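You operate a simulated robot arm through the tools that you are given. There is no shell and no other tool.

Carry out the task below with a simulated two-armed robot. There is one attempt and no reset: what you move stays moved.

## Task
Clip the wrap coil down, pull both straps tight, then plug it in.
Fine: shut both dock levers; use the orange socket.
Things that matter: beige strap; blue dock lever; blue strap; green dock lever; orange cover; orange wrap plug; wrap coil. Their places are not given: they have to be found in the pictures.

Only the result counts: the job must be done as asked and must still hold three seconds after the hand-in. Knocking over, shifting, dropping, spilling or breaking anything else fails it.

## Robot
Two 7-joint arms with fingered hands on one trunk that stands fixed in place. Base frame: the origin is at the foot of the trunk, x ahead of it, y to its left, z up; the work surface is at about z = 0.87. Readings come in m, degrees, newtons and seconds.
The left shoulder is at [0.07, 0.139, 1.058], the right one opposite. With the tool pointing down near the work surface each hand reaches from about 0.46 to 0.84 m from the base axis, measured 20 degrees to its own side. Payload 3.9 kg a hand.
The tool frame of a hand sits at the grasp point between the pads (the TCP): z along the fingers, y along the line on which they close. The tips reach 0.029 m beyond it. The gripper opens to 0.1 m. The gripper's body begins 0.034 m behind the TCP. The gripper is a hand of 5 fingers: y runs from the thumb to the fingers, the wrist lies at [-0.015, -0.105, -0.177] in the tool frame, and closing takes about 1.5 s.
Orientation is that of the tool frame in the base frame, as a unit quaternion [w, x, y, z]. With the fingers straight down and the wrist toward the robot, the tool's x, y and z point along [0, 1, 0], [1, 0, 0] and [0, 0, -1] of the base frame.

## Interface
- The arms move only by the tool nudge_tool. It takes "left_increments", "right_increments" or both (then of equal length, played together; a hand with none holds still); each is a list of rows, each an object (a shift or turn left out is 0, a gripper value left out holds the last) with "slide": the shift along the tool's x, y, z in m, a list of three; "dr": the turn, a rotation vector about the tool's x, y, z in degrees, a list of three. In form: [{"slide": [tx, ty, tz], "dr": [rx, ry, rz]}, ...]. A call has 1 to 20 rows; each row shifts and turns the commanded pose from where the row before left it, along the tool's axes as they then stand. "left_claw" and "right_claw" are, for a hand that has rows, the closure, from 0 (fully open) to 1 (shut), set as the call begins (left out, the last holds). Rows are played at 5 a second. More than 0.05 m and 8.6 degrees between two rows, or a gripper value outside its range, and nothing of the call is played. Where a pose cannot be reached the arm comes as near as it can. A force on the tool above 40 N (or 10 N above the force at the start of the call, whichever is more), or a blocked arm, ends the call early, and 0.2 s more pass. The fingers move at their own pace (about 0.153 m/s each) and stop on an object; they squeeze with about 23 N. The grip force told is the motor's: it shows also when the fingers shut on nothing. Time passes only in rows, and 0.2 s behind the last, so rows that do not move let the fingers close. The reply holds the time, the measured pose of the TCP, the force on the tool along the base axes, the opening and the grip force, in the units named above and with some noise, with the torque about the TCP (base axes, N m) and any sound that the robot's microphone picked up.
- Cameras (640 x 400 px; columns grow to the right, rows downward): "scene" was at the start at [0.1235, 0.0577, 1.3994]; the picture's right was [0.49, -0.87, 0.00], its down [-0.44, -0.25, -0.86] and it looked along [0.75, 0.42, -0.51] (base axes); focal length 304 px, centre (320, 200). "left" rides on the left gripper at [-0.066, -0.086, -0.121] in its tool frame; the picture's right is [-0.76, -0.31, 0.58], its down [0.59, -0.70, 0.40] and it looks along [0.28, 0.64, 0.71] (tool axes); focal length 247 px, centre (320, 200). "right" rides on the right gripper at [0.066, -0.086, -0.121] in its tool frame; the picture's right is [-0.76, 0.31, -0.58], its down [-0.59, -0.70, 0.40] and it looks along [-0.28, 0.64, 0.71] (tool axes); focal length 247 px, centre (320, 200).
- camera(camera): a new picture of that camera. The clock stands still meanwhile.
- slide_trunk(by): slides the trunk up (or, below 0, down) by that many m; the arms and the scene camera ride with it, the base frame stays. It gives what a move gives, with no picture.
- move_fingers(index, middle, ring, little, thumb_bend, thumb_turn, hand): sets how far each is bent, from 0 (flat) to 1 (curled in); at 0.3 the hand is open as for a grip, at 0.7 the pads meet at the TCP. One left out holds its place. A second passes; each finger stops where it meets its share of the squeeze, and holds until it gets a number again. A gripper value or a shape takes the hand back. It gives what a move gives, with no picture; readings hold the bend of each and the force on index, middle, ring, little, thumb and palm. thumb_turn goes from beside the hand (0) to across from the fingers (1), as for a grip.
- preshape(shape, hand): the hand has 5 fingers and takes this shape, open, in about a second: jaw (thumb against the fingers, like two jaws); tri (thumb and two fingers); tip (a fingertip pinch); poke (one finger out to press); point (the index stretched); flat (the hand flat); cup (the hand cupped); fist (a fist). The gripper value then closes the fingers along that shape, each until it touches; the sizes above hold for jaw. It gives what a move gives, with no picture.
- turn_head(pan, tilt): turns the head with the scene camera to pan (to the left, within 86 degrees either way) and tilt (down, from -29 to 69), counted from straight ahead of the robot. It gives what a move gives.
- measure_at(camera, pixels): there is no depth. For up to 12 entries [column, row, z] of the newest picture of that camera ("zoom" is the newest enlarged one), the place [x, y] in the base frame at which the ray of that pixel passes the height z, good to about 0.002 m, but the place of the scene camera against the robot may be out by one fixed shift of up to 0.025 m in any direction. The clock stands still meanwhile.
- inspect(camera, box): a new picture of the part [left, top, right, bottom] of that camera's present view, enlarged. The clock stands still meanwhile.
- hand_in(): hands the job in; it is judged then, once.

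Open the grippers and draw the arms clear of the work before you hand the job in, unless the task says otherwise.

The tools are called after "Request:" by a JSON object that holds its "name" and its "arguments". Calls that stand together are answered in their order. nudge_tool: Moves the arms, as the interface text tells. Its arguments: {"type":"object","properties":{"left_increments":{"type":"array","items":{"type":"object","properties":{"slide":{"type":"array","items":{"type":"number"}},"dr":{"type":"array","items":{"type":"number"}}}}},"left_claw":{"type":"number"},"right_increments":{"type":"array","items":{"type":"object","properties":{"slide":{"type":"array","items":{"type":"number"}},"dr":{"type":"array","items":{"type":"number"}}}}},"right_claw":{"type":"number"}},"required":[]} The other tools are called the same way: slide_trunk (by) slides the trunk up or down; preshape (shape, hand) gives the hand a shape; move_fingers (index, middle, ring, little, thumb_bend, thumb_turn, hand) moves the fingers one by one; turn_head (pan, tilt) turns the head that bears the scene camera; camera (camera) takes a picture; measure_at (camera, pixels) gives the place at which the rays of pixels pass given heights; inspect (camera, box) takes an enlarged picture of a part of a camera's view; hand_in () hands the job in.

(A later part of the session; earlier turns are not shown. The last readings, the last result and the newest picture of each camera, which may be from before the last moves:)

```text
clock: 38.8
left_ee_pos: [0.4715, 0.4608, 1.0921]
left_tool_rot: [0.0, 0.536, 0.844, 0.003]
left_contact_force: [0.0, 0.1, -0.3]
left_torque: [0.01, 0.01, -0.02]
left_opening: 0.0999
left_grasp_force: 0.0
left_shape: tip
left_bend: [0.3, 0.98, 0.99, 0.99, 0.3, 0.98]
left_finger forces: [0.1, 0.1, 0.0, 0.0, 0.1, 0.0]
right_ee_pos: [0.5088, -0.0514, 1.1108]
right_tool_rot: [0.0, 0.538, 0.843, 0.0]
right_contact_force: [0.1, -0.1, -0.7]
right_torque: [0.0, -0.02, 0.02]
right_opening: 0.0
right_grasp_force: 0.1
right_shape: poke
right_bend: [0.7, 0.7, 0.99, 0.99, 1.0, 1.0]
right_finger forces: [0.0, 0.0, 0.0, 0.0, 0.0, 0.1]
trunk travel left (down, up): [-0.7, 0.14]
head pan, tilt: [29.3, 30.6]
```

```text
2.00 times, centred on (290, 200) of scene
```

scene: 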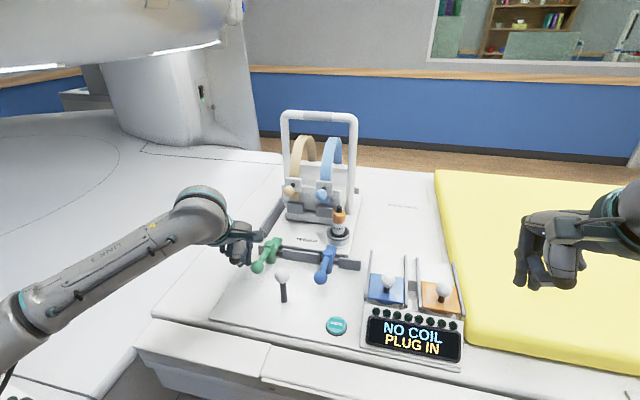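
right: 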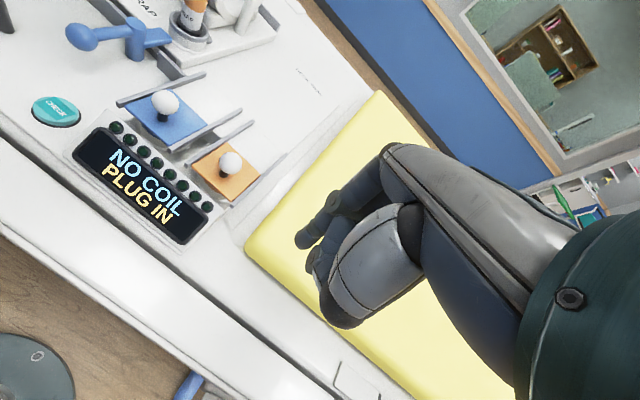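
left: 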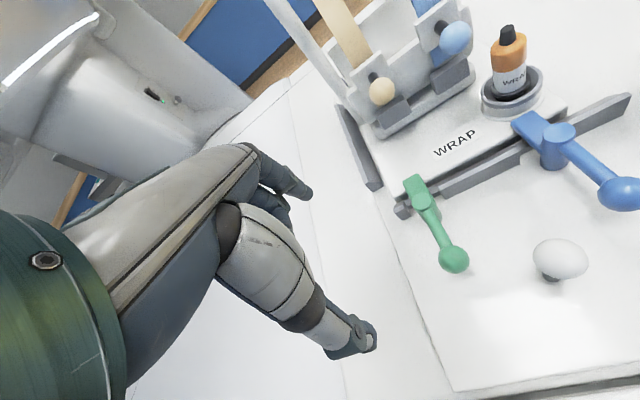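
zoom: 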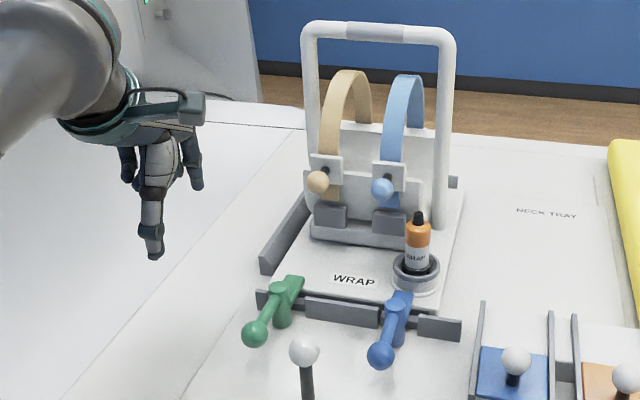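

The strap knobs stand on stems perpendicular to their tiles, just like the cover knobs, so the tiles probably slide down toward the grey blocks. I'll measure the knobs again and set the left hand to poke for a gentle downward press.

Request:
{"name": "measure_at", "arguments": {"camera": "left", "pixels": [[382, 91, 1.03], [456, 39, 1.03], [373, 77, 1.03], [508, 34, 1.0], [453, 259, 0.93]]}}

Request:
{"name": "inspect", "arguments": {"camera": "left", "box": [330, 0, 530, 140]}}

Request:
{"name": "preshape", "arguments": {"hand": "left", "shape": "poke"}}

```text
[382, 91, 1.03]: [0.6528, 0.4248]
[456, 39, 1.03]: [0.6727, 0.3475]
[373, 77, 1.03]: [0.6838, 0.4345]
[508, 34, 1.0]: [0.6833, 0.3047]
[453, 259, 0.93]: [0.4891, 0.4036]
```

```text
2.86 times, centred on (430, 70) of left
```

zoom: 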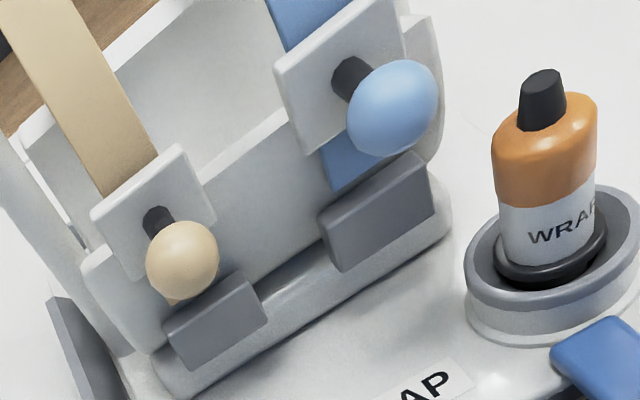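

```text
clock: 39.7
left_ee_pos: [0.4696, 0.4613, 1.0916]
left_tool_rot: [0.0, 0.536, 0.844, 0.004]
left_contact_force: [0.1, 0.6, -0.6]
left_torque: [-0.02, 0.0, -0.01]
left_opening: 0.0001
left_grasp_force: 0.1
left_shape: poke
left_bend: [0.7, 0.7, 0.99, 0.99, 1.0, 1.0]
left_finger forces: [0.1, 0.1, 0.0, 0.0, 0.0, 0.0]
right_ee_pos: [0.5091, -0.0509, 1.1104]
right_tool_rot: [0.0, 0.538, 0.843, 0.0]
right_contact_force: [0.0, 0.0, 0.2]
right_torque: [-0.02, -0.02, 0.01]
right_opening: 0.0
right_grasp_force: 0.1
right_shape: poke
right_bend: [0.7, 0.7, 0.99, 0.99, 1.0, 1.0]
right_finger forces: [0.0, 0.1, 0.1, 0.1, 0.0, 0.0]
trunk travel left (down, up): [-0.7, 0.14]
head pan, tilt: [29.3, 30.6]
```

The strap tails run from the tiles down behind the grey blocks, which fits a downward pull. I'll align the left hand's yaw with the board and tilt it 50°, so the finger stands nearly vertical with the wrist behind it.

Request:
{"name": "nudge_tool", "arguments": {"left_increments": [{"slide": [0, 0, -0.02], "dr": [0, 0, 8]}, {"dr": [-8.3, 0, 0]}, {"dr": [-8.3, 0, 0]}, {"dr": [-8.3, 0, 0]}, {"dr": [-8.3, 0, 0]}, {"dr": [-8.3, 0, 0]}, {"dr": [-8.3, 0, 0]}, {"slide": [0, 0, 0]}]}}

Request:
{"name": "camera", "arguments": {"camera": "left"}}

Request:
{"name": "inspect", "arguments": {"camera": "scene", "box": [180, 100, 400, 300]}}

```text
clock: 41.5
left_ee_pos: [0.4708, 0.4596, 1.1124]
left_tool_rot: [0.25, 0.539, 0.728, 0.343]
left_contact_force: [-0.2, 0.6, 1.1]
left_torque: [0.01, 0.0, -0.02]
left_opening: 0.0
left_grasp_force: 0.0
left_shape: poke
left_bend: [0.7, 0.7, 0.99, 0.99, 1.0, 1.0]
left_finger forces: [0.0, 0.0, 0.0, 0.1, 0.0, 0.0]
right_ee_pos: [0.5091, -0.0521, 1.1099]
right_tool_rot: [0.0, 0.538, 0.843, -0.001]
right_contact_force: [0.1, -0.1, 0.2]
right_torque: [0.0, 0.01, 0.0]
right_opening: 0.0
right_grasp_force: 0.1
right_shape: poke
right_bend: [0.7, 0.7, 0.99, 0.99, 1.0, 1.0]
right_finger forces: [0.1, 0.1, 0.1, 0.0, 0.0, 0.0]
trunk travel left (down, up): [-0.7, 0.14]
head pan, tilt: [29.3, 30.6]
```

```text
taken
```

left: 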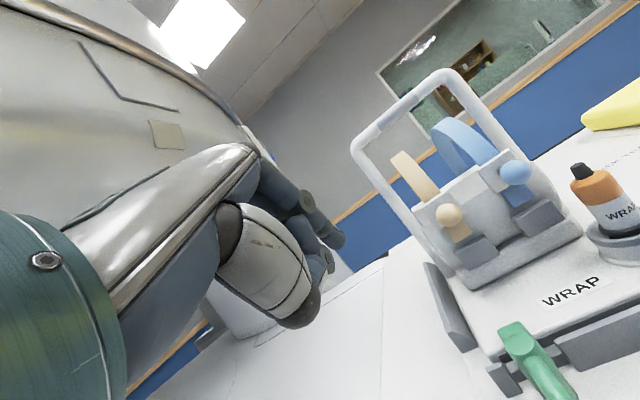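

```text
2.00 times, centred on (290, 200) of scene
```

zoom: 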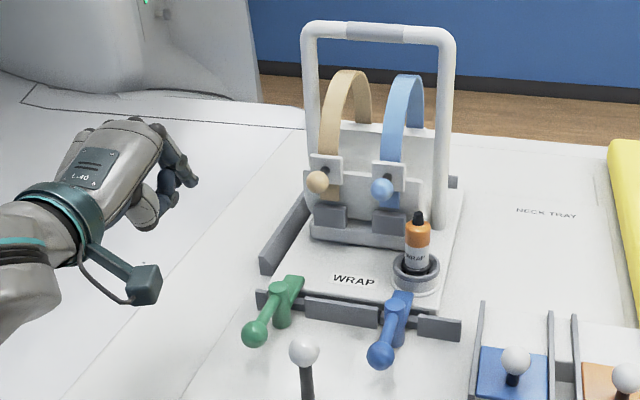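

The hand is tilted as planned. I'll move it so the fingertip hovers about 25 mm above the beige knob.

Request:
{"name": "nudge_tool", "arguments": {"left_increments": [{"slide": [-0.0173, 0.0149, 0.0248]}, {"slide": [-0.0173, 0.0149, 0.0248]}, {"slide": [-0.0173, 0.0149, 0.0248]}, {"slide": [-0.0173, 0.0149, 0.0248]}, {"slide": [-0.0173, 0.0149, 0.0248]}, {"slide": [0, 0, 0]}]}}

Request:
{"name": "camera", "arguments": {"camera": "left"}}

Request:
{"name": "inspect", "arguments": {"camera": "scene", "box": [240, 120, 400, 260]}}

```text
clock: 42.9
left_ee_pos: [0.6341, 0.4217, 1.0912]
left_tool_rot: [0.25, 0.538, 0.729, 0.341]
left_contact_force: [-0.2, -1.3, -0.4]
left_torque: [0.04, 0.01, -0.01]
left_opening: 0.0
left_grasp_force: 0.1
left_shape: poke
left_bend: [0.7, 0.7, 0.99, 0.99, 1.0, 1.0]
left_finger forces: [0.0, 0.0, 0.0, 0.0, 0.0, 0.0]
right_ee_pos: [0.5075, -0.0502, 1.1103]
right_tool_rot: [0.0, 0.537, 0.843, 0.001]
right_contact_force: [0.3, -0.2, 0.7]
right_torque: [-0.04, -0.01, -0.01]
right_opening: 0.0
right_grasp_force: 0.1
right_shape: poke
right_bend: [0.7, 0.7, 0.99, 0.99, 1.0, 1.0]
right_finger forces: [0.0, 0.0, 0.0, 0.0, 0.1, 0.0]
trunk travel left (down, up): [-0.7, 0.14]
head pan, tilt: [29.3, 30.6]
```

```text
taken
```

left: 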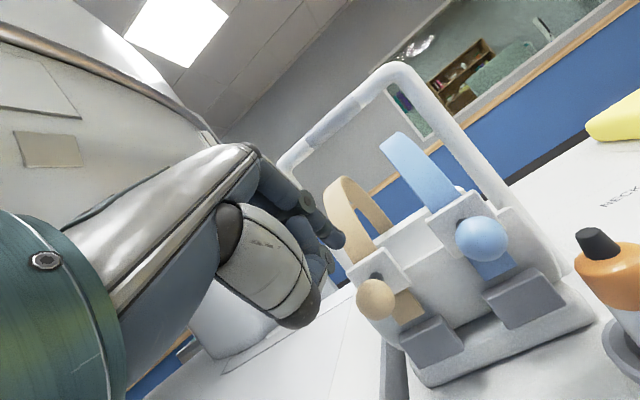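

```text
2.86 times, centred on (320, 190) of scene
```

zoom: 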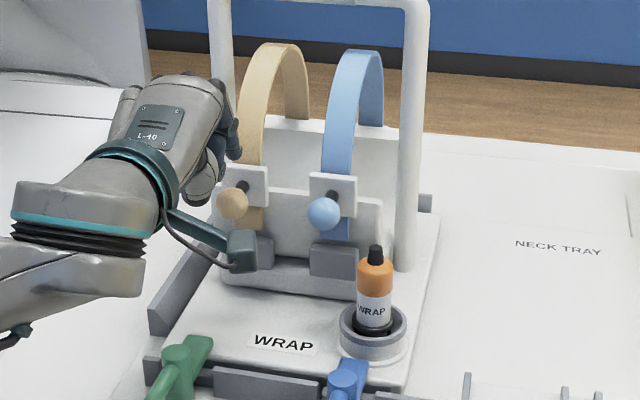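

The beige knob is at (376,299) and the fingertip at (338,240). I'll measure the knob from this pose.

Request:
{"name": "measure_at", "arguments": {"camera": "left", "pixels": [[376, 299, 1.03], [482, 239, 1.03], [376, 299, 1.035], [376, 299, 1.025]]}}

Request:
{"name": "inspect", "arguments": {"camera": "left", "box": [280, 150, 520, 380]}}

```text
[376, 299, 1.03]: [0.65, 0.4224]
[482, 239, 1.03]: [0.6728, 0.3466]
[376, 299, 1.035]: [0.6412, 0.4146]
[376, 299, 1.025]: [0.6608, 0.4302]
```

```text
1.74 times, centred on (400, 265) of left
```

zoom: 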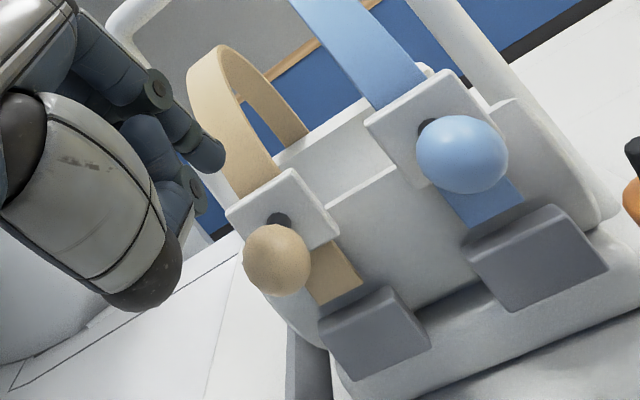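

The index tip is nearly above the beige knob, about 30 mm higher. I'll press straight down in small steps.

Request:
{"name": "nudge_tool", "arguments": {"left_increments": [{"slide": [0, -0.0082, 0.0028]}, {"slide": [0, -0.00615, 0.00513]}, {"slide": [0, -0.00615, 0.00513]}, {"slide": [0, -0.0031, 0.0026]}, {"slide": [0, -0.0031, 0.0026]}, {"slide": [0, 0, 0]}]}}

Request:
{"name": "inspect", "arguments": {"camera": "left", "box": [280, 150, 520, 380]}}

```text
clock: 44.3
left_ee_pos: [0.6289, 0.4193, 1.059]
left_tool_rot: [0.25, 0.539, 0.729, 0.342]
left_contact_force: [-0.3, 1.9, 3.9]
left_torque: [0.03, -0.07, 0.05]
left_opening: 0.0
left_grasp_force: 0.1
left_shape: poke
left_bend: [0.7, 0.7, 0.99, 0.99, 1.0, 1.0]
left_finger forces: [0.0, 3.1, 0.0, 0.1, 0.1, 0.0]
right_ee_pos: [0.5086, -0.0523, 1.1095]
right_tool_rot: [0.0, 0.538, 0.843, 0.0]
right_contact_force: [-0.4, -0.4, -0.6]
right_torque: [-0.04, -0.02, 0.02]
right_opening: 0.0005
right_grasp_force: 0.1
right_shape: poke
right_bend: [0.7, 0.7, 0.99, 0.99, 1.0, 1.0]
right_finger forces: [0.0, 0.1, 0.1, 0.0, 0.0, 0.0]
trunk travel left (down, up): [-0.7, 0.14]
head pan, tilt: [29.3, 30.6]
```

```text
1.74 times, centred on (400, 265) of left
```

zoom: 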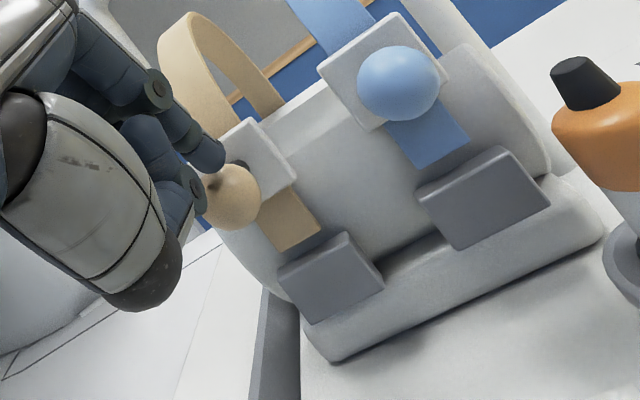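

The middle finger is touching the knob with about 4 N. I'll press further down in 4 mm steps.

Request:
{"name": "nudge_tool", "arguments": {"left_increments": [{"slide": [0, -0.0031, 0.0026]}, {"slide": [0, -0.0031, 0.0026]}, {"slide": [0, -0.0031, 0.0026]}, {"slide": [0, 0, 0]}]}}

Request:
{"name": "inspect", "arguments": {"camera": "left", "box": [280, 150, 520, 380]}}

Request:
{"name": "inspect", "arguments": {"camera": "scene", "box": [240, 120, 400, 260]}}

```text
clock: 45.3
left_ee_pos: [0.6297, 0.419, 1.0462]
left_tool_rot: [0.249, 0.539, 0.729, 0.342]
left_contact_force: [-0.3, -0.5, 0.9]
left_torque: [0.04, 0.0, -0.01]
left_opening: 0.0
left_grasp_force: 0.0
left_shape: poke
left_bend: [0.7, 0.7, 0.99, 0.99, 1.0, 1.0]
left_finger forces: [0.1, 0.7, 0.0, 0.0, 0.0, 0.0]
right_ee_pos: [0.5088, -0.0525, 1.1105]
right_tool_rot: [0.0, 0.538, 0.843, 0.0]
right_contact_force: [-0.6, 0.3, -0.1]
right_torque: [0.02, 0.0, 0.02]
right_opening: 0.0
right_grasp_force: 0.0
right_shape: poke
right_bend: [0.7, 0.7, 0.99, 0.99, 1.0, 1.0]
right_finger forces: [0.0, 0.0, 0.1, 0.0, 0.0, 0.0]
trunk travel left (down, up): [-0.7, 0.14]
head pan, tilt: [29.3, 30.6]
```

```text
1.74 times, centred on (400, 265) of left
```

zoom: 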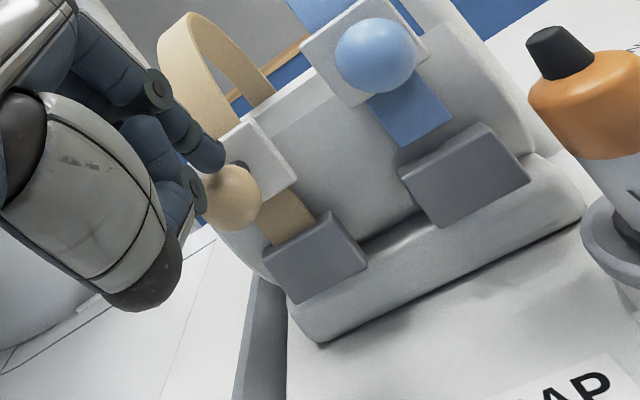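

```text
2.86 times, centred on (320, 190) of scene
```

zoom: 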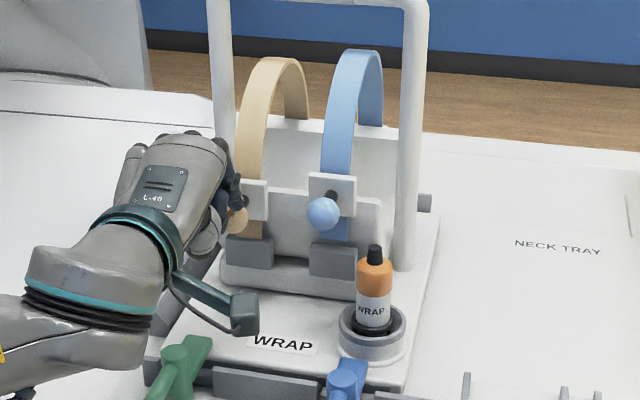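

The beige tile is moving down and the arch is lowering, so downward is right. I'll keep pressing.

Request:
{"name": "nudge_tool", "arguments": {"left_increments": [{"slide": [0, -0.0031, 0.0026]}, {"slide": [0, -0.0031, 0.0026]}, {"slide": [0, -0.0031, 0.0026]}, {"slide": [0, -0.0031, 0.0026]}, {"slide": [0, 0, 0]}]}}

Request:
{"name": "inspect", "arguments": {"camera": "left", "box": [280, 150, 520, 380]}}

Request:
{"name": "inspect", "arguments": {"camera": "scene", "box": [240, 120, 400, 260]}}

```text
clock: 46.5
left_ee_pos: [0.628, 0.4197, 1.0295]
left_tool_rot: [0.249, 0.539, 0.729, 0.341]
left_contact_force: [0.4, 0.1, 0.7]
left_torque: [0.01, 0.02, -0.03]
left_opening: 0.0
left_grasp_force: 0.1
left_shape: poke
left_bend: [0.7, 0.7, 0.99, 0.99, 1.0, 1.0]
left_finger forces: [0.0, 0.1, 0.0, 0.0, 0.1, 0.0]
right_ee_pos: [0.5087, -0.0531, 1.1099]
right_tool_rot: [0.0, 0.538, 0.843, -0.001]
right_contact_force: [-0.8, 1.3, -0.3]
right_torque: [-0.02, 0.01, -0.06]
right_opening: 0.0
right_grasp_force: 0.0
right_shape: poke
right_bend: [0.7, 0.7, 0.99, 0.99, 1.0, 1.0]
right_finger forces: [0.0, 0.0, 0.0, 0.0, 0.0, 0.1]
trunk travel left (down, up): [-0.7, 0.14]
head pan, tilt: [29.3, 30.6]
```

```text
1.74 times, centred on (400, 265) of left
```

zoom: 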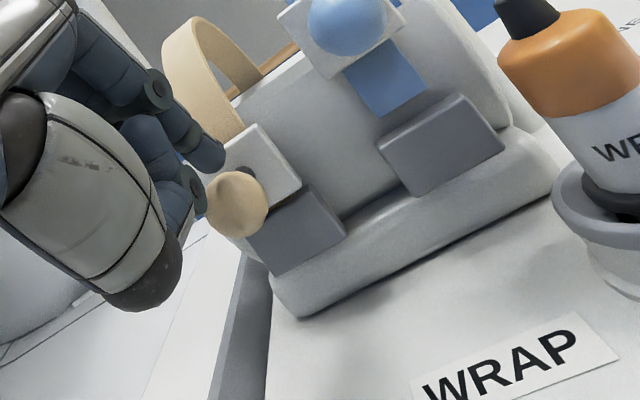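

```text
2.86 times, centred on (320, 190) of scene
```

zoom: 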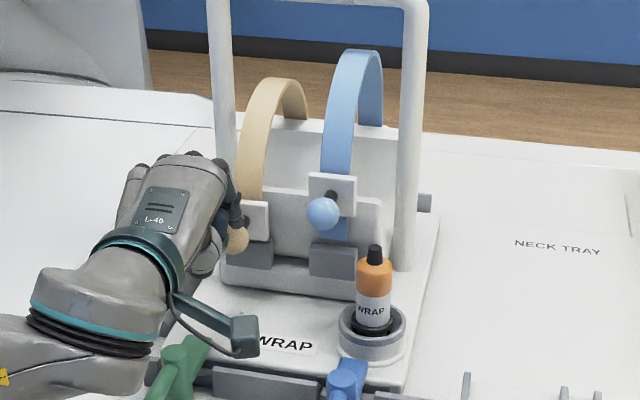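

The tile has come down to the grey block and the force is zero. I'll press a bit more to confirm that it is at its stop.

Request:
{"name": "nudge_tool", "arguments": {"left_increments": [{"slide": [0, -0.0023, 0.0019]}, {"slide": [0, -0.0023, 0.0019]}, {"slide": [0, -0.0023, 0.0019]}, {"slide": [0, 0, 0]}]}}

Request:
{"name": "inspect", "arguments": {"camera": "left", "box": [280, 150, 520, 380]}}

```text
clock: 47.5
left_ee_pos: [0.6279, 0.4187, 1.0245]
left_tool_rot: [0.25, 0.537, 0.729, 0.343]
left_contact_force: [-1.7, 1.8, 9.1]
left_torque: [0.14, -0.17, 0.04]
left_opening: 0.0
left_grasp_force: 0.0
left_shape: poke
left_bend: [0.7, 0.7, 0.99, 0.99, 1.0, 1.0]
left_finger forces: [0.1, 8.9, 0.0, 0.1, 0.0, 0.0]
right_ee_pos: [0.5066, -0.0514, 1.1111]
right_tool_rot: [0.001, 0.538, 0.843, 0.0]
right_contact_force: [-0.2, 1.1, 0.4]
right_torque: [-0.01, 0.0, -0.03]
right_opening: 0.0
right_grasp_force: 0.0
right_shape: poke
right_bend: [0.7, 0.7, 0.99, 0.99, 1.0, 1.0]
right_finger forces: [0.0, 0.0, 0.0, 0.0, 0.0, 0.1]
trunk travel left (down, up): [-0.7, 0.14]
head pan, tilt: [29.3, 30.6]
```

```text
1.74 times, centred on (400, 265) of left
```

zoom: 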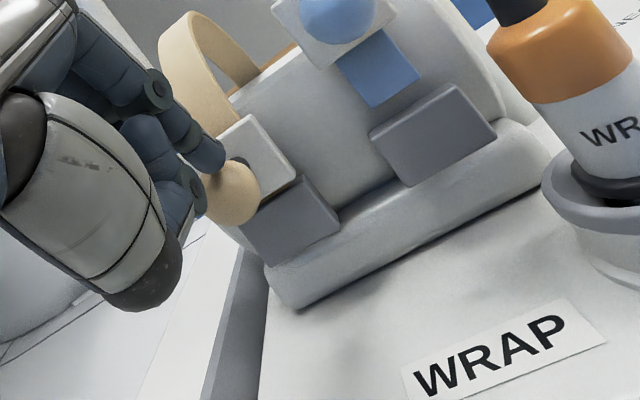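

Force rose to 9 N, so the beige strap is at its stop. I'll lift off vertically and move sideways to above the blue knob.

Request:
{"name": "nudge_tool", "arguments": {"left_increments": [{"slide": [0, 0.0092, -0.0077]}, {"slide": [0, 0.0092, -0.0077]}, {"slide": [0, 0.0092, -0.0077]}, {"slide": [0, 0.0092, -0.0077]}, {"slide": [0, 0.0092, -0.0077]}, {"slide": [0, 0.0092, -0.0077]}, {"slide": [-0.0265, -0.0003, -0.0006]}, {"slide": [-0.0265, -0.0003, -0.0006]}, {"slide": [-0.0265, -0.0003, -0.0006]}, {"slide": [0, 0, 0]}]}}

Request:
{"name": "camera", "arguments": {"camera": "left"}}

Request:
{"name": "inspect", "arguments": {"camera": "scene", "box": [240, 120, 400, 260]}}

```text
clock: 49.7
left_ee_pos: [0.6521, 0.3421, 1.0921]
left_tool_rot: [0.249, 0.538, 0.73, 0.341]
left_contact_force: [-0.2, -0.6, 0.4]
left_torque: [-0.03, 0.01, 0.0]
left_opening: 0.0
left_grasp_force: 0.0
left_shape: poke
left_bend: [0.7, 0.7, 0.99, 0.99, 1.0, 1.0]
left_finger forces: [0.0, 0.0, 0.0, 0.0, 0.0, 0.0]
right_ee_pos: [0.5095, -0.0509, 1.1107]
right_tool_rot: [0.0, 0.538, 0.843, -0.001]
right_contact_force: [0.5, -0.7, -0.1]
right_torque: [-0.01, 0.0, 0.0]
right_opening: 0.0001
right_grasp_force: 0.0
right_shape: poke
right_bend: [0.7, 0.7, 0.99, 0.99, 1.0, 1.0]
right_finger forces: [0.0, 0.0, 0.0, 0.0, 0.0, 0.0]
trunk travel left (down, up): [-0.7, 0.14]
head pan, tilt: [29.3, 30.6]
```

```text
taken
```

left: 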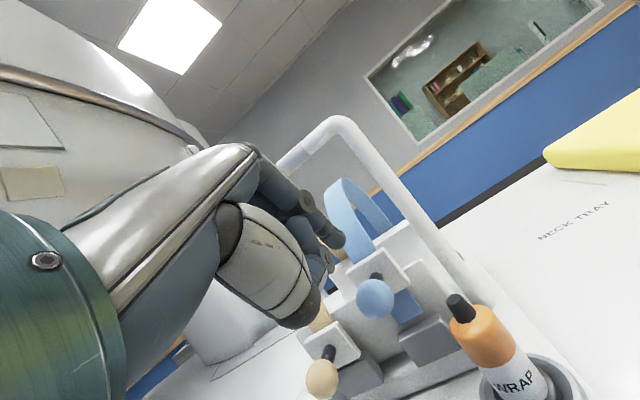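

```text
2.86 times, centred on (320, 190) of scene
```

zoom: 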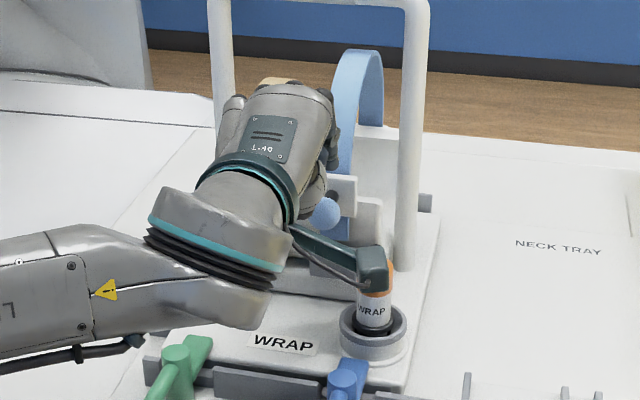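

The blue knob is at (375,298), the same relative position as the beige one was. I'll press down the same way.

Request:
{"name": "nudge_tool", "arguments": {"left_increments": [{"slide": [0, -0.0082, 0.0028]}, {"slide": [0, -0.00615, 0.00513]}, {"slide": [0, -0.00615, 0.00513]}, {"slide": [0, -0.0031, 0.0026]}, {"slide": [0, -0.0031, 0.0026]}, {"slide": [0, -0.0031, 0.0026]}, {"slide": [0, -0.0031, 0.0026]}, {"slide": [0, -0.0031, 0.0026]}, {"slide": [0, 0, 0]}]}}

Request:
{"name": "inspect", "arguments": {"camera": "left", "box": [280, 150, 520, 380]}}

Request:
{"name": "inspect", "arguments": {"camera": "scene", "box": [240, 120, 400, 260]}}

```text
clock: 51.7
left_ee_pos: [0.6486, 0.3404, 1.0468]
left_tool_rot: [0.249, 0.54, 0.728, 0.341]
left_contact_force: [-0.5, 0.3, 0.0]
left_torque: [0.0, 0.0, 0.04]
left_opening: 0.0
left_grasp_force: 0.1
left_shape: poke
left_bend: [0.7, 0.7, 0.99, 0.99, 1.0, 1.0]
left_finger forces: [0.0, 0.6, 0.0, 0.0, 0.0, 0.1]
right_ee_pos: [0.5087, -0.0521, 1.111]
right_tool_rot: [0.0, 0.539, 0.843, 0.0]
right_contact_force: [0.3, -0.1, -0.7]
right_torque: [0.0, 0.01, -0.02]
right_opening: 0.0001
right_grasp_force: 0.1
right_shape: poke
right_bend: [0.7, 0.7, 0.99, 0.99, 1.0, 1.0]
right_finger forces: [0.0, 0.0, 0.0, 0.1, 0.0, 0.0]
trunk travel left (down, up): [-0.7, 0.14]
head pan, tilt: [29.3, 30.6]
```

```text
1.74 times, centred on (400, 265) of left
```

zoom: 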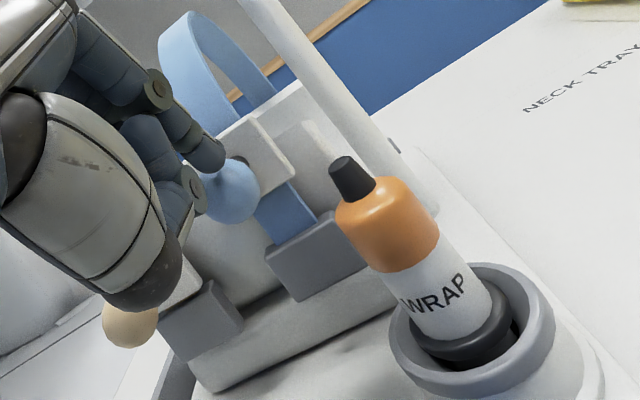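

```text
2.86 times, centred on (320, 190) of scene
```

zoom: 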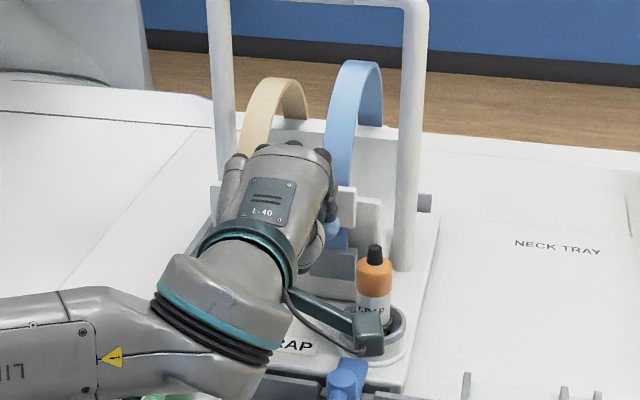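

The blue tile is descending like the beige one did. I'll continue down to its stop.

Request:
{"name": "nudge_tool", "arguments": {"left_increments": [{"slide": [0, -0.0031, 0.0026]}, {"slide": [0, -0.0031, 0.0026]}, {"slide": [0, -0.0031, 0.0026]}, {"slide": [0, -0.0031, 0.0026]}, {"slide": [0, -0.0023, 0.0019]}, {"slide": [0, -0.0023, 0.0019]}, {"slide": [0, 0, 0]}]}}

Request:
{"name": "inspect", "arguments": {"camera": "left", "box": [280, 150, 520, 380]}}

```text
clock: 53.3
left_ee_pos: [0.6474, 0.3407, 1.0256]
left_tool_rot: [0.249, 0.539, 0.729, 0.342]
left_contact_force: [-0.4, -0.2, -0.9]
left_torque: [0.0, 0.04, 0.0]
left_opening: 0.0
left_grasp_force: 0.0
left_shape: poke
left_bend: [0.7, 0.7, 0.99, 0.99, 1.0, 1.0]
left_finger forces: [0.1, 0.0, 0.0, 0.1, 0.0, 0.1]
right_ee_pos: [0.5088, -0.0516, 1.1108]
right_tool_rot: [0.001, 0.539, 0.842, 0.0]
right_contact_force: [-0.7, 0.3, 0.3]
right_torque: [0.02, 0.0, 0.02]
right_opening: 0.0001
right_grasp_force: 0.0
right_shape: poke
right_bend: [0.7, 0.7, 0.99, 0.99, 1.0, 1.0]
right_finger forces: [0.0, 0.0, 0.0, 0.0, 0.0, 0.0]
trunk travel left (down, up): [-0.7, 0.14]
head pan, tilt: [29.3, 30.6]
```

```text
1.74 times, centred on (400, 265) of left
```

zoom: 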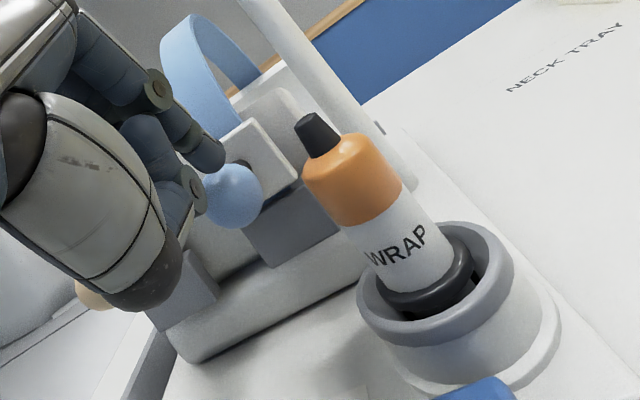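

The blue tile is at its grey block. I'll press 4 mm more to confirm the stop, then lift off.

Request:
{"name": "nudge_tool", "arguments": {"left_increments": [{"slide": [0, -0.0015, 0.0013]}, {"slide": [0, -0.0015, 0.0013]}, {"slide": [0, 0, 0]}]}}

Request:
{"name": "nudge_tool", "arguments": {"left_increments": [{"slide": [0, 0.0092, -0.0077]}, {"slide": [0, 0.0092, -0.0077]}, {"slide": [0, 0.0092, -0.0077]}, {"slide": [0, 0.0092, -0.0077]}, {"slide": [0, 0.0092, -0.0077]}, {"slide": [0, 0.0092, -0.0077]}, {"slide": [0, 0.0092, -0.0077]}, {"slide": [0.01, -0.01, -0.025]}, {"slide": [0.015, -0.01, -0.03]}, {"slide": [0.015, -0.01, -0.03]}, {"slide": [0.015, -0.01, -0.03]}, {"slide": [0.015, -0.01, -0.03]}, {"slide": [0, 0, 0]}]}}

Request:
{"name": "camera", "arguments": {"camera": "left"}}

Request:
{"name": "camera", "arguments": {"camera": "scene"}}

Request:
{"name": "inspect", "arguments": {"camera": "scene", "box": [220, 90, 400, 280]}}

```text
clock: 54.1
left_ee_pos: [0.6467, 0.341, 1.0234]
left_tool_rot: [0.249, 0.539, 0.728, 0.342]
left_contact_force: [-1.4, 0.0, 1.6]
left_torque: [0.07, -0.03, 0.01]
left_opening: 0.0003
left_grasp_force: 0.1
left_shape: poke
left_bend: [0.7, 0.7, 0.99, 0.99, 1.0, 1.0]
left_finger forces: [0.0, 1.8, 0.1, 0.0, 0.0, 0.0]
right_ee_pos: [0.5084, -0.0524, 1.1104]
right_tool_rot: [0.0, 0.538, 0.843, 0.0]
right_contact_force: [0.2, 0.2, -0.1]
right_torque: [0.03, 0.02, 0.01]
right_opening: 0.0
right_grasp_force: 0.0
right_shape: poke
right_bend: [0.7, 0.7, 0.99, 0.99, 1.0, 1.0]
right_finger forces: [0.0, 0.0, 0.1, 0.0, 0.0, 0.0]
trunk travel left (down, up): [-0.7, 0.14]
head pan, tilt: [29.3, 30.6]
```

```text
clock: 56.9
left_ee_pos: [0.4932, 0.367, 1.1627]
left_tool_rot: [0.248, 0.539, 0.729, 0.341]
left_contact_force: [-0.5, 0.7, 0.3]
left_torque: [0.02, 0.04, 0.01]
left_opening: 0.0
left_grasp_force: 0.1
left_shape: poke
left_bend: [0.7, 0.7, 0.99, 0.99, 1.0, 1.0]
left_finger forces: [0.0, 0.0, 0.0, 0.1, 0.0, 0.0]
right_ee_pos: [0.5101, -0.0525, 1.1097]
right_tool_rot: [0.0, 0.538, 0.843, 0.0]
right_contact_force: [-0.7, 0.8, 0.0]
right_torque: [0.0, 0.02, -0.01]
right_opening: 0.0
right_grasp_force: 0.0
right_shape: poke
right_bend: [0.7, 0.7, 0.99, 0.99, 1.0, 1.0]
right_finger forces: [0.0, 0.1, 0.0, 0.1, 0.0, 0.1]
trunk travel left (down, up): [-0.7, 0.14]
head pan, tilt: [29.3, 30.6]
```

```text
taken
```

left: 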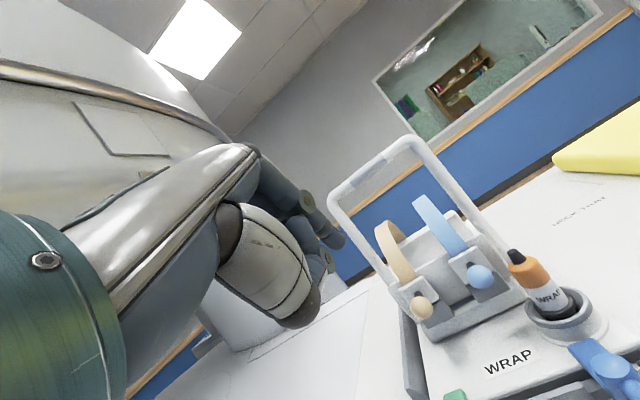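

```text
taken
```

scene: 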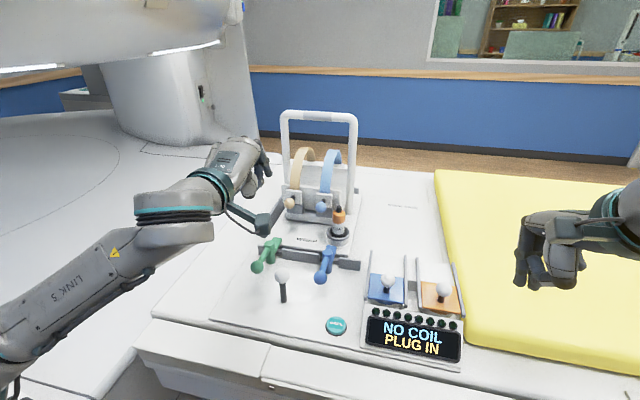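

```text
2.11 times, centred on (310, 185) of scene
```

zoom: 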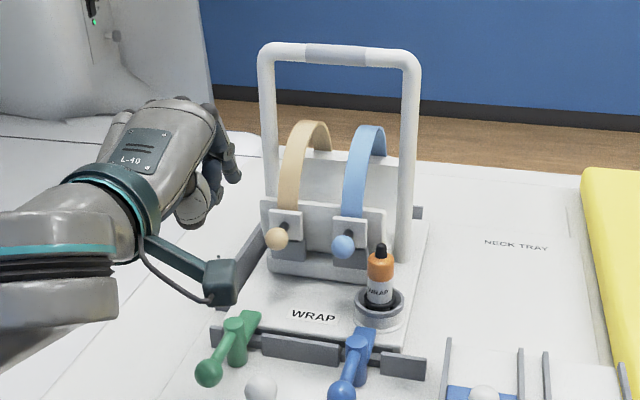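

Both straps are now tight, moved by equal amounts, and hold on their own; the levers are still shut. Next is the orange cover: I'll tilt the right hand the same way (42°) so its finger stands upright for pushing the knob away along the rails.

Request:
{"name": "nudge_tool", "arguments": {"right_increments": [{"slide": [0, 0, -0.01], "dr": [0, 0, 8]}, {"dr": [-8.4, 0, 0]}, {"dr": [-8.4, 0, 0]}, {"dr": [-8.4, 0, 0]}, {"dr": [-8.4, 0, 0]}, {"dr": [-8.4, 0, 0]}, {"slide": [0, 0, 0]}]}}

Request:
{"name": "camera", "arguments": {"camera": "right"}}

Request:
{"name": "inspect", "arguments": {"camera": "scene", "box": [340, 230, 500, 370]}}

```text
clock: 58.5
left_ee_pos: [0.4922, 0.3679, 1.1623]
left_tool_rot: [0.249, 0.538, 0.729, 0.342]
left_contact_force: [0.3, -0.5, -0.4]
left_torque: [-0.01, 0.03, -0.02]
left_opening: 0.0001
left_grasp_force: 0.0
left_shape: poke
left_bend: [0.7, 0.7, 0.99, 0.99, 1.0, 1.0]
left_finger forces: [0.0, 0.0, 0.1, 0.1, 0.1, 0.0]
right_ee_pos: [0.4994, -0.0124, 1.122]
right_tool_rot: [0.223, 0.55, 0.767, 0.245]
right_contact_force: [-0.6, -0.4, 0.2]
right_torque: [0.02, 0.01, -0.01]
right_opening: 0.0
right_grasp_force: 0.1
right_shape: poke
right_bend: [0.7, 0.7, 0.99, 0.99, 1.0, 1.0]
right_finger forces: [0.1, 0.0, 0.0, 0.0, 0.0, 0.0]
right hand out of reach, approached as far as the arm can: row 4, 5, 6
trunk travel left (down, up): [-0.7, 0.14]
head pan, tilt: [29.3, 30.6]
```

```text
taken
```

right: 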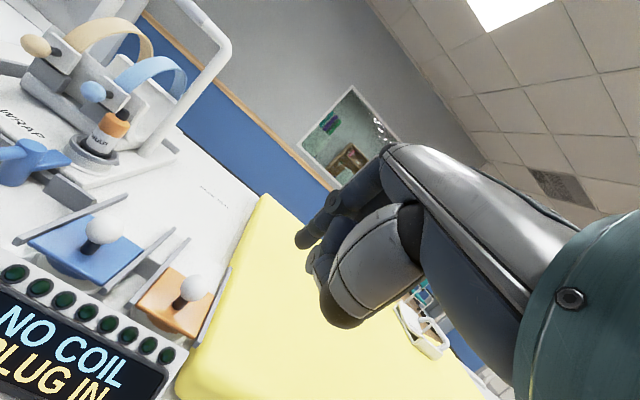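

```text
2.86 times, centred on (420, 300) of scene
```

zoom: 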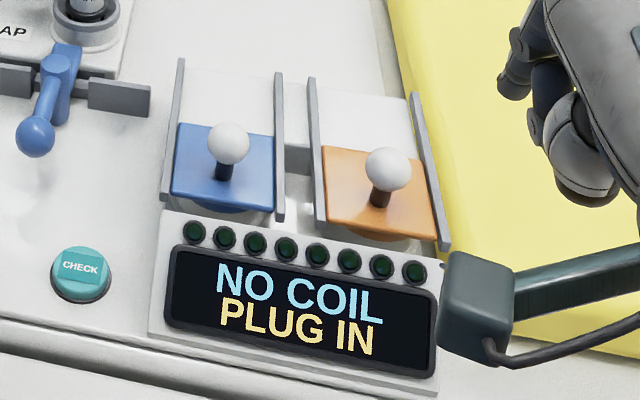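

The right hand tilted to about 39°, limited by its reach this close to the body. That still gives a near-vertical finger. I'll move it to about z 1.05 behind the orange knob and look.

Request:
{"name": "nudge_tool", "arguments": {"right_increments": [{"slide": [0.0109, -0.0049, 0.0259]}, {"slide": [0.0109, -0.0049, 0.0259]}, {"slide": [0.0109, -0.0049, 0.0259]}, {"slide": [0, 0, 0]}]}}

Request:
{"name": "camera", "arguments": {"camera": "right"}}

Request:
{"name": "inspect", "arguments": {"camera": "scene", "box": [340, 210, 520, 370]}}

```text
clock: 59.5
left_ee_pos: [0.4928, 0.3669, 1.1623]
left_tool_rot: [0.25, 0.539, 0.729, 0.342]
left_contact_force: [-0.5, 0.2, 0.0]
left_torque: [0.0, -0.03, 0.0]
left_opening: 0.0001
left_grasp_force: 0.1
left_shape: poke
left_bend: [0.7, 0.7, 0.99, 0.99, 1.0, 1.0]
left_finger forces: [0.0, 0.0, 0.1, 0.0, 0.0, 0.0]
right_ee_pos: [0.5288, 0.0264, 1.0501]
right_tool_rot: [0.217, 0.543, 0.769, 0.257]
right_contact_force: [-0.3, 0.4, 0.0]
right_torque: [0.03, -0.04, -0.02]
right_opening: 0.0002
right_grasp_force: 0.0
right_shape: poke
right_bend: [0.7, 0.7, 0.99, 0.99, 1.0, 1.0]
right_finger forces: [0.1, 0.0, 0.0, 0.1, 0.0, 0.0]
trunk travel left (down, up): [-0.7, 0.14]
head pan, tilt: [29.3, 30.6]
```

```text
taken
```

right: 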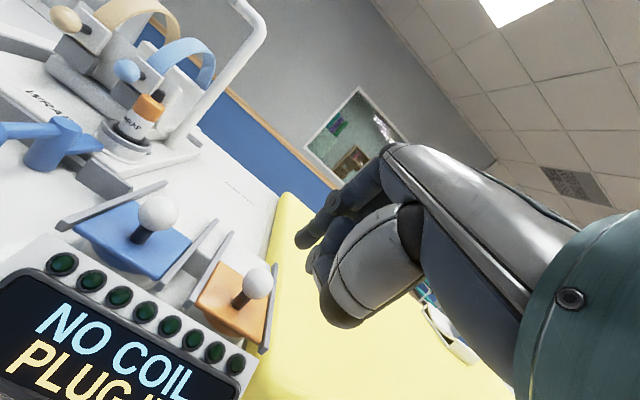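

```text
2.50 times, centred on (430, 290) of scene
```

zoom: 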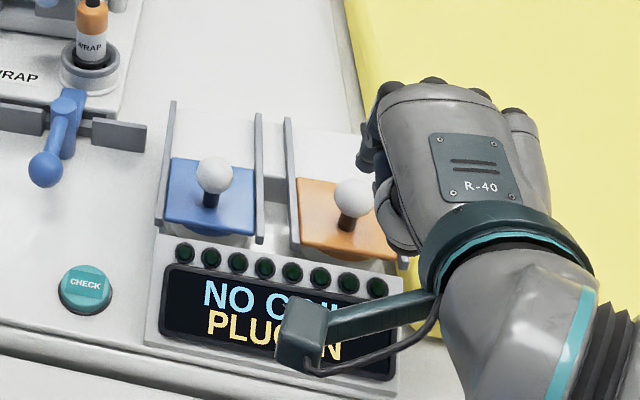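

The orange knob is at (258,283) in the right view. I'll measure it along with the blue knob and the cover corners.

Request:
{"name": "measure_at", "arguments": {"camera": "right", "pixels": [[258, 283, 0.966], [258, 283, 0.956], [158, 214, 0.966], [241, 301, 0.935], [195, 305, 0.935], [222, 262, 0.935], [250, 342, 0.935], [270, 279, 0.935], [308, 245, 1.03]]}}

Request:
{"name": "inspect", "arguments": {"camera": "right", "box": [130, 160, 370, 380]}}

```text
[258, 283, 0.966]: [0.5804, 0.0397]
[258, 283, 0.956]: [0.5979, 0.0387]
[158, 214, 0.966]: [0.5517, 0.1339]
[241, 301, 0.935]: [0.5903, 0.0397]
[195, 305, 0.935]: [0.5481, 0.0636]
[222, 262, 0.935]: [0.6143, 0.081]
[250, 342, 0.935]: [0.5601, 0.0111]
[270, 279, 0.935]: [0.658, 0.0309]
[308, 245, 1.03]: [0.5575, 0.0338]
```

```text
1.82 times, centred on (250, 270) of right
```

zoom: 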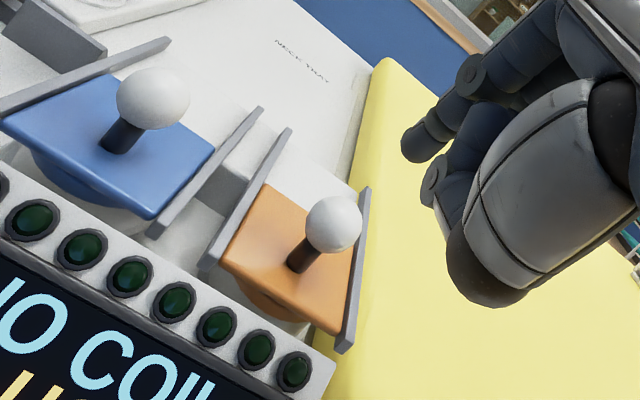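

The knob measures (0.580, 0.040, 0.966), and the rails are level with their tops at z about 0.943. The fingertip is lined up 34 mm in front of the knob, so I'll lower it to about z 0.956.

Request:
{"name": "nudge_tool", "arguments": {"right_increments": [{"slide": [0.0013, -0.0151, 0.0185]}, {"slide": [0.0013, -0.0151, 0.0185]}, {"slide": [0.0013, -0.0151, 0.0185]}, {"slide": [0, 0, 0]}]}}

Request:
{"name": "inspect", "arguments": {"camera": "right", "box": [130, 100, 400, 340]}}

Request:
{"name": "inspect", "arguments": {"camera": "scene", "box": [340, 210, 520, 370]}}

Request:
{"name": "camera", "arguments": {"camera": "left"}}

```text
clock: 60.5
left_ee_pos: [0.493, 0.3674, 1.1621]
left_tool_rot: [0.249, 0.539, 0.729, 0.341]
left_contact_force: [0.4, -0.4, -0.8]
left_torque: [0.02, 0.0, 0.01]
left_opening: 0.0001
left_grasp_force: 0.1
left_shape: poke
left_bend: [0.7, 0.7, 0.99, 0.99, 1.0, 1.0]
left_finger forces: [0.0, 0.0, 0.0, 0.0, 0.0, 0.1]
right_ee_pos: [0.5284, 0.0267, 0.9778]
right_tool_rot: [0.217, 0.544, 0.769, 0.256]
right_contact_force: [0.0, -0.2, -0.2]
right_torque: [-0.02, 0.03, 0.0]
right_opening: 0.0
right_grasp_force: 0.1
right_shape: poke
right_bend: [0.7, 0.7, 0.99, 0.99, 1.0, 1.0]
right_finger forces: [0.0, 0.1, 0.0, 0.0, 0.0, 0.0]
trunk travel left (down, up): [-0.7, 0.14]
head pan, tilt: [29.3, 30.6]
```

```text
1.67 times, centred on (265, 220) of right
```

zoom: 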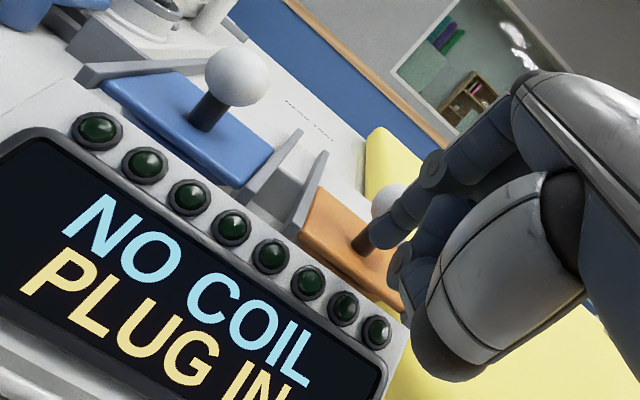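

```text
2.50 times, centred on (430, 290) of scene
```

zoom: 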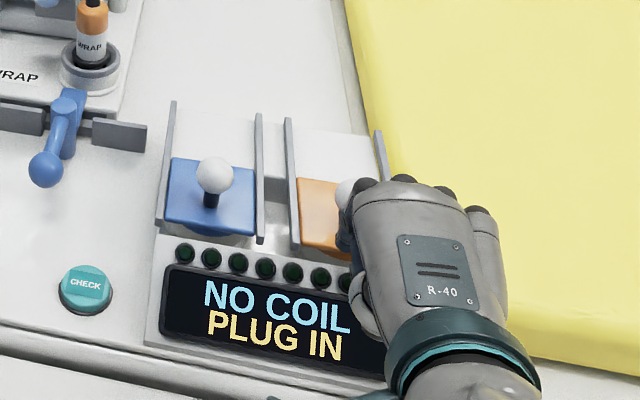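

```text
taken
```

left: 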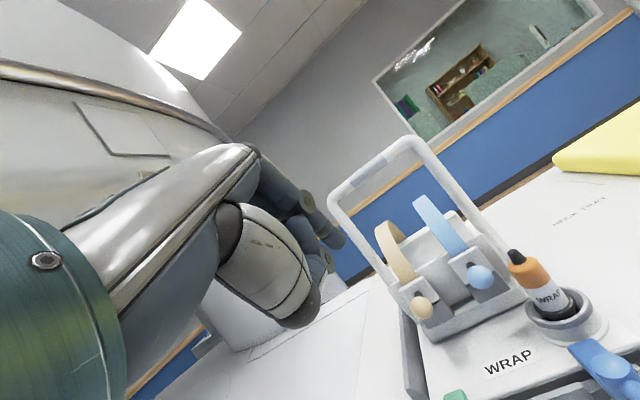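

No contact yet. I'll push forward along the rail direction in 8 mm steps.

Request:
{"name": "nudge_tool", "arguments": {"right_increments": [{"slide": [-0.0002, 0.0062, 0.0051]}, {"slide": [-0.0002, 0.0062, 0.0051]}, {"slide": [-0.0002, 0.0062, 0.0051]}, {"slide": [-0.0002, 0.0062, 0.0051]}, {"slide": [0, 0, 0]}]}}

Request:
{"name": "inspect", "arguments": {"camera": "right", "box": [130, 100, 400, 340]}}

Request:
{"name": "inspect", "arguments": {"camera": "scene", "box": [340, 210, 520, 370]}}

```text
clock: 61.7
left_ee_pos: [0.492, 0.3668, 1.1617]
left_tool_rot: [0.249, 0.538, 0.729, 0.342]
left_contact_force: [-0.7, 0.0, 0.5]
left_torque: [0.0, -0.01, -0.02]
left_opening: 0.0
left_grasp_force: 0.1
left_shape: poke
left_bend: [0.7, 0.7, 0.99, 0.99, 1.0, 1.0]
left_finger forces: [0.1, 0.1, 0.1, 0.1, 0.0, 0.0]
right_ee_pos: [0.5545, 0.039, 0.9802]
right_tool_rot: [0.218, 0.543, 0.769, 0.255]
right_contact_force: [-0.2, 0.3, 0.5]
right_torque: [0.01, -0.03, -0.01]
right_opening: 0.0001
right_grasp_force: 0.0
right_shape: poke
right_bend: [0.7, 0.7, 0.99, 0.99, 1.0, 1.0]
right_finger forces: [0.0, 0.1, 0.1, 0.1, 0.1, 0.0]
right hand out of reach, approached as far as the arm can: row 3
trunk travel left (down, up): [-0.7, 0.14]
head pan, tilt: [29.3, 30.6]
```

```text
1.67 times, centred on (265, 220) of right
```

zoom: 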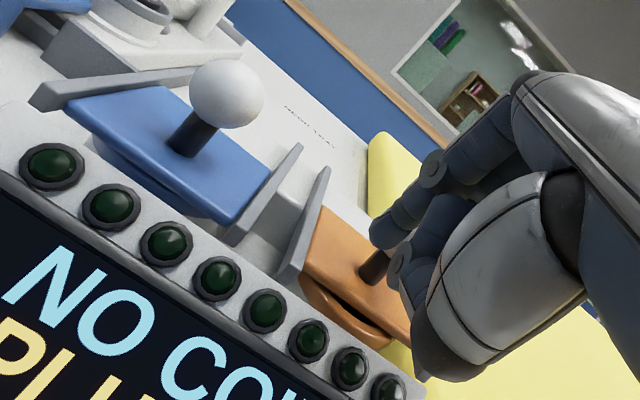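

```text
2.50 times, centred on (430, 290) of scene
```

zoom: 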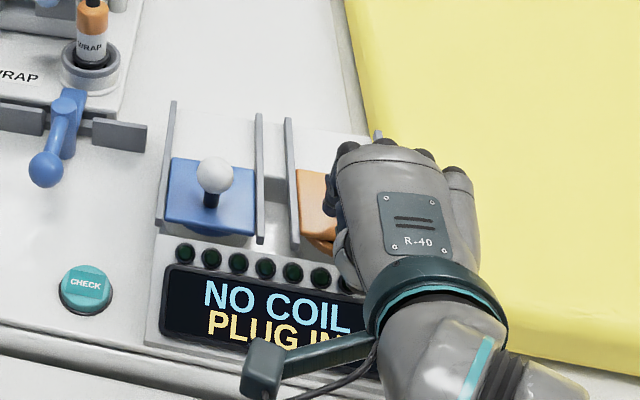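

The cover is sliding and the socket's rim is appearing at its front edge. I'll keep pushing, correcting a small leftward drift.

Request:
{"name": "nudge_tool", "arguments": {"right_increments": [{"slide": [-0.0012, 0.0058, 0.0052]}, {"slide": [-0.0012, 0.0058, 0.0052]}, {"slide": [-0.0012, 0.0058, 0.0052]}, {"slide": [-0.0012, 0.0058, 0.0052]}, {"slide": [0, 0, 0]}]}}

Request:
{"name": "inspect", "arguments": {"camera": "right", "box": [130, 100, 400, 340]}}

Request:
{"name": "inspect", "arguments": {"camera": "scene", "box": [340, 210, 520, 370]}}

```text
clock: 62.9
left_ee_pos: [0.4923, 0.3652, 1.1618]
left_tool_rot: [0.249, 0.539, 0.729, 0.341]
left_contact_force: [0.8, -1.0, 0.4]
left_torque: [-0.01, -0.02, 0.0]
left_opening: 0.0
left_grasp_force: 0.2
left_shape: poke
left_bend: [0.7, 0.7, 0.99, 0.99, 1.0, 1.0]
left_finger forces: [0.1, 0.0, 0.0, 0.1, 0.1, 0.0]
right_ee_pos: [0.573, 0.058, 0.9818]
right_tool_rot: [0.218, 0.543, 0.77, 0.254]
right_contact_force: [-0.7, 0.5, 0.3]
right_torque: [-0.04, 0.04, 0.0]
right_opening: 0.0
right_grasp_force: 0.1
right_shape: poke
right_bend: [0.7, 0.7, 0.99, 0.99, 1.0, 1.0]
right_finger forces: [0.0, 1.0, 0.1, 0.0, 0.1, 0.1]
right hand out of reach, approached as far as the arm can: row 1, 2, 3, 4
trunk travel left (down, up): [-0.7, 0.14]
head pan, tilt: [29.3, 30.6]
```

```text
1.67 times, centred on (265, 220) of right
```

zoom: 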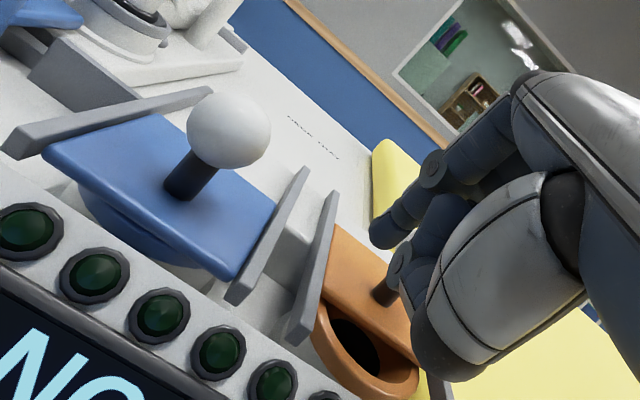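

```text
2.50 times, centred on (430, 290) of scene
```

zoom: 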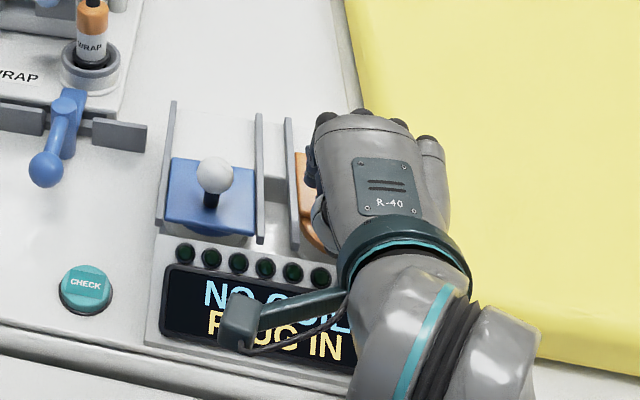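

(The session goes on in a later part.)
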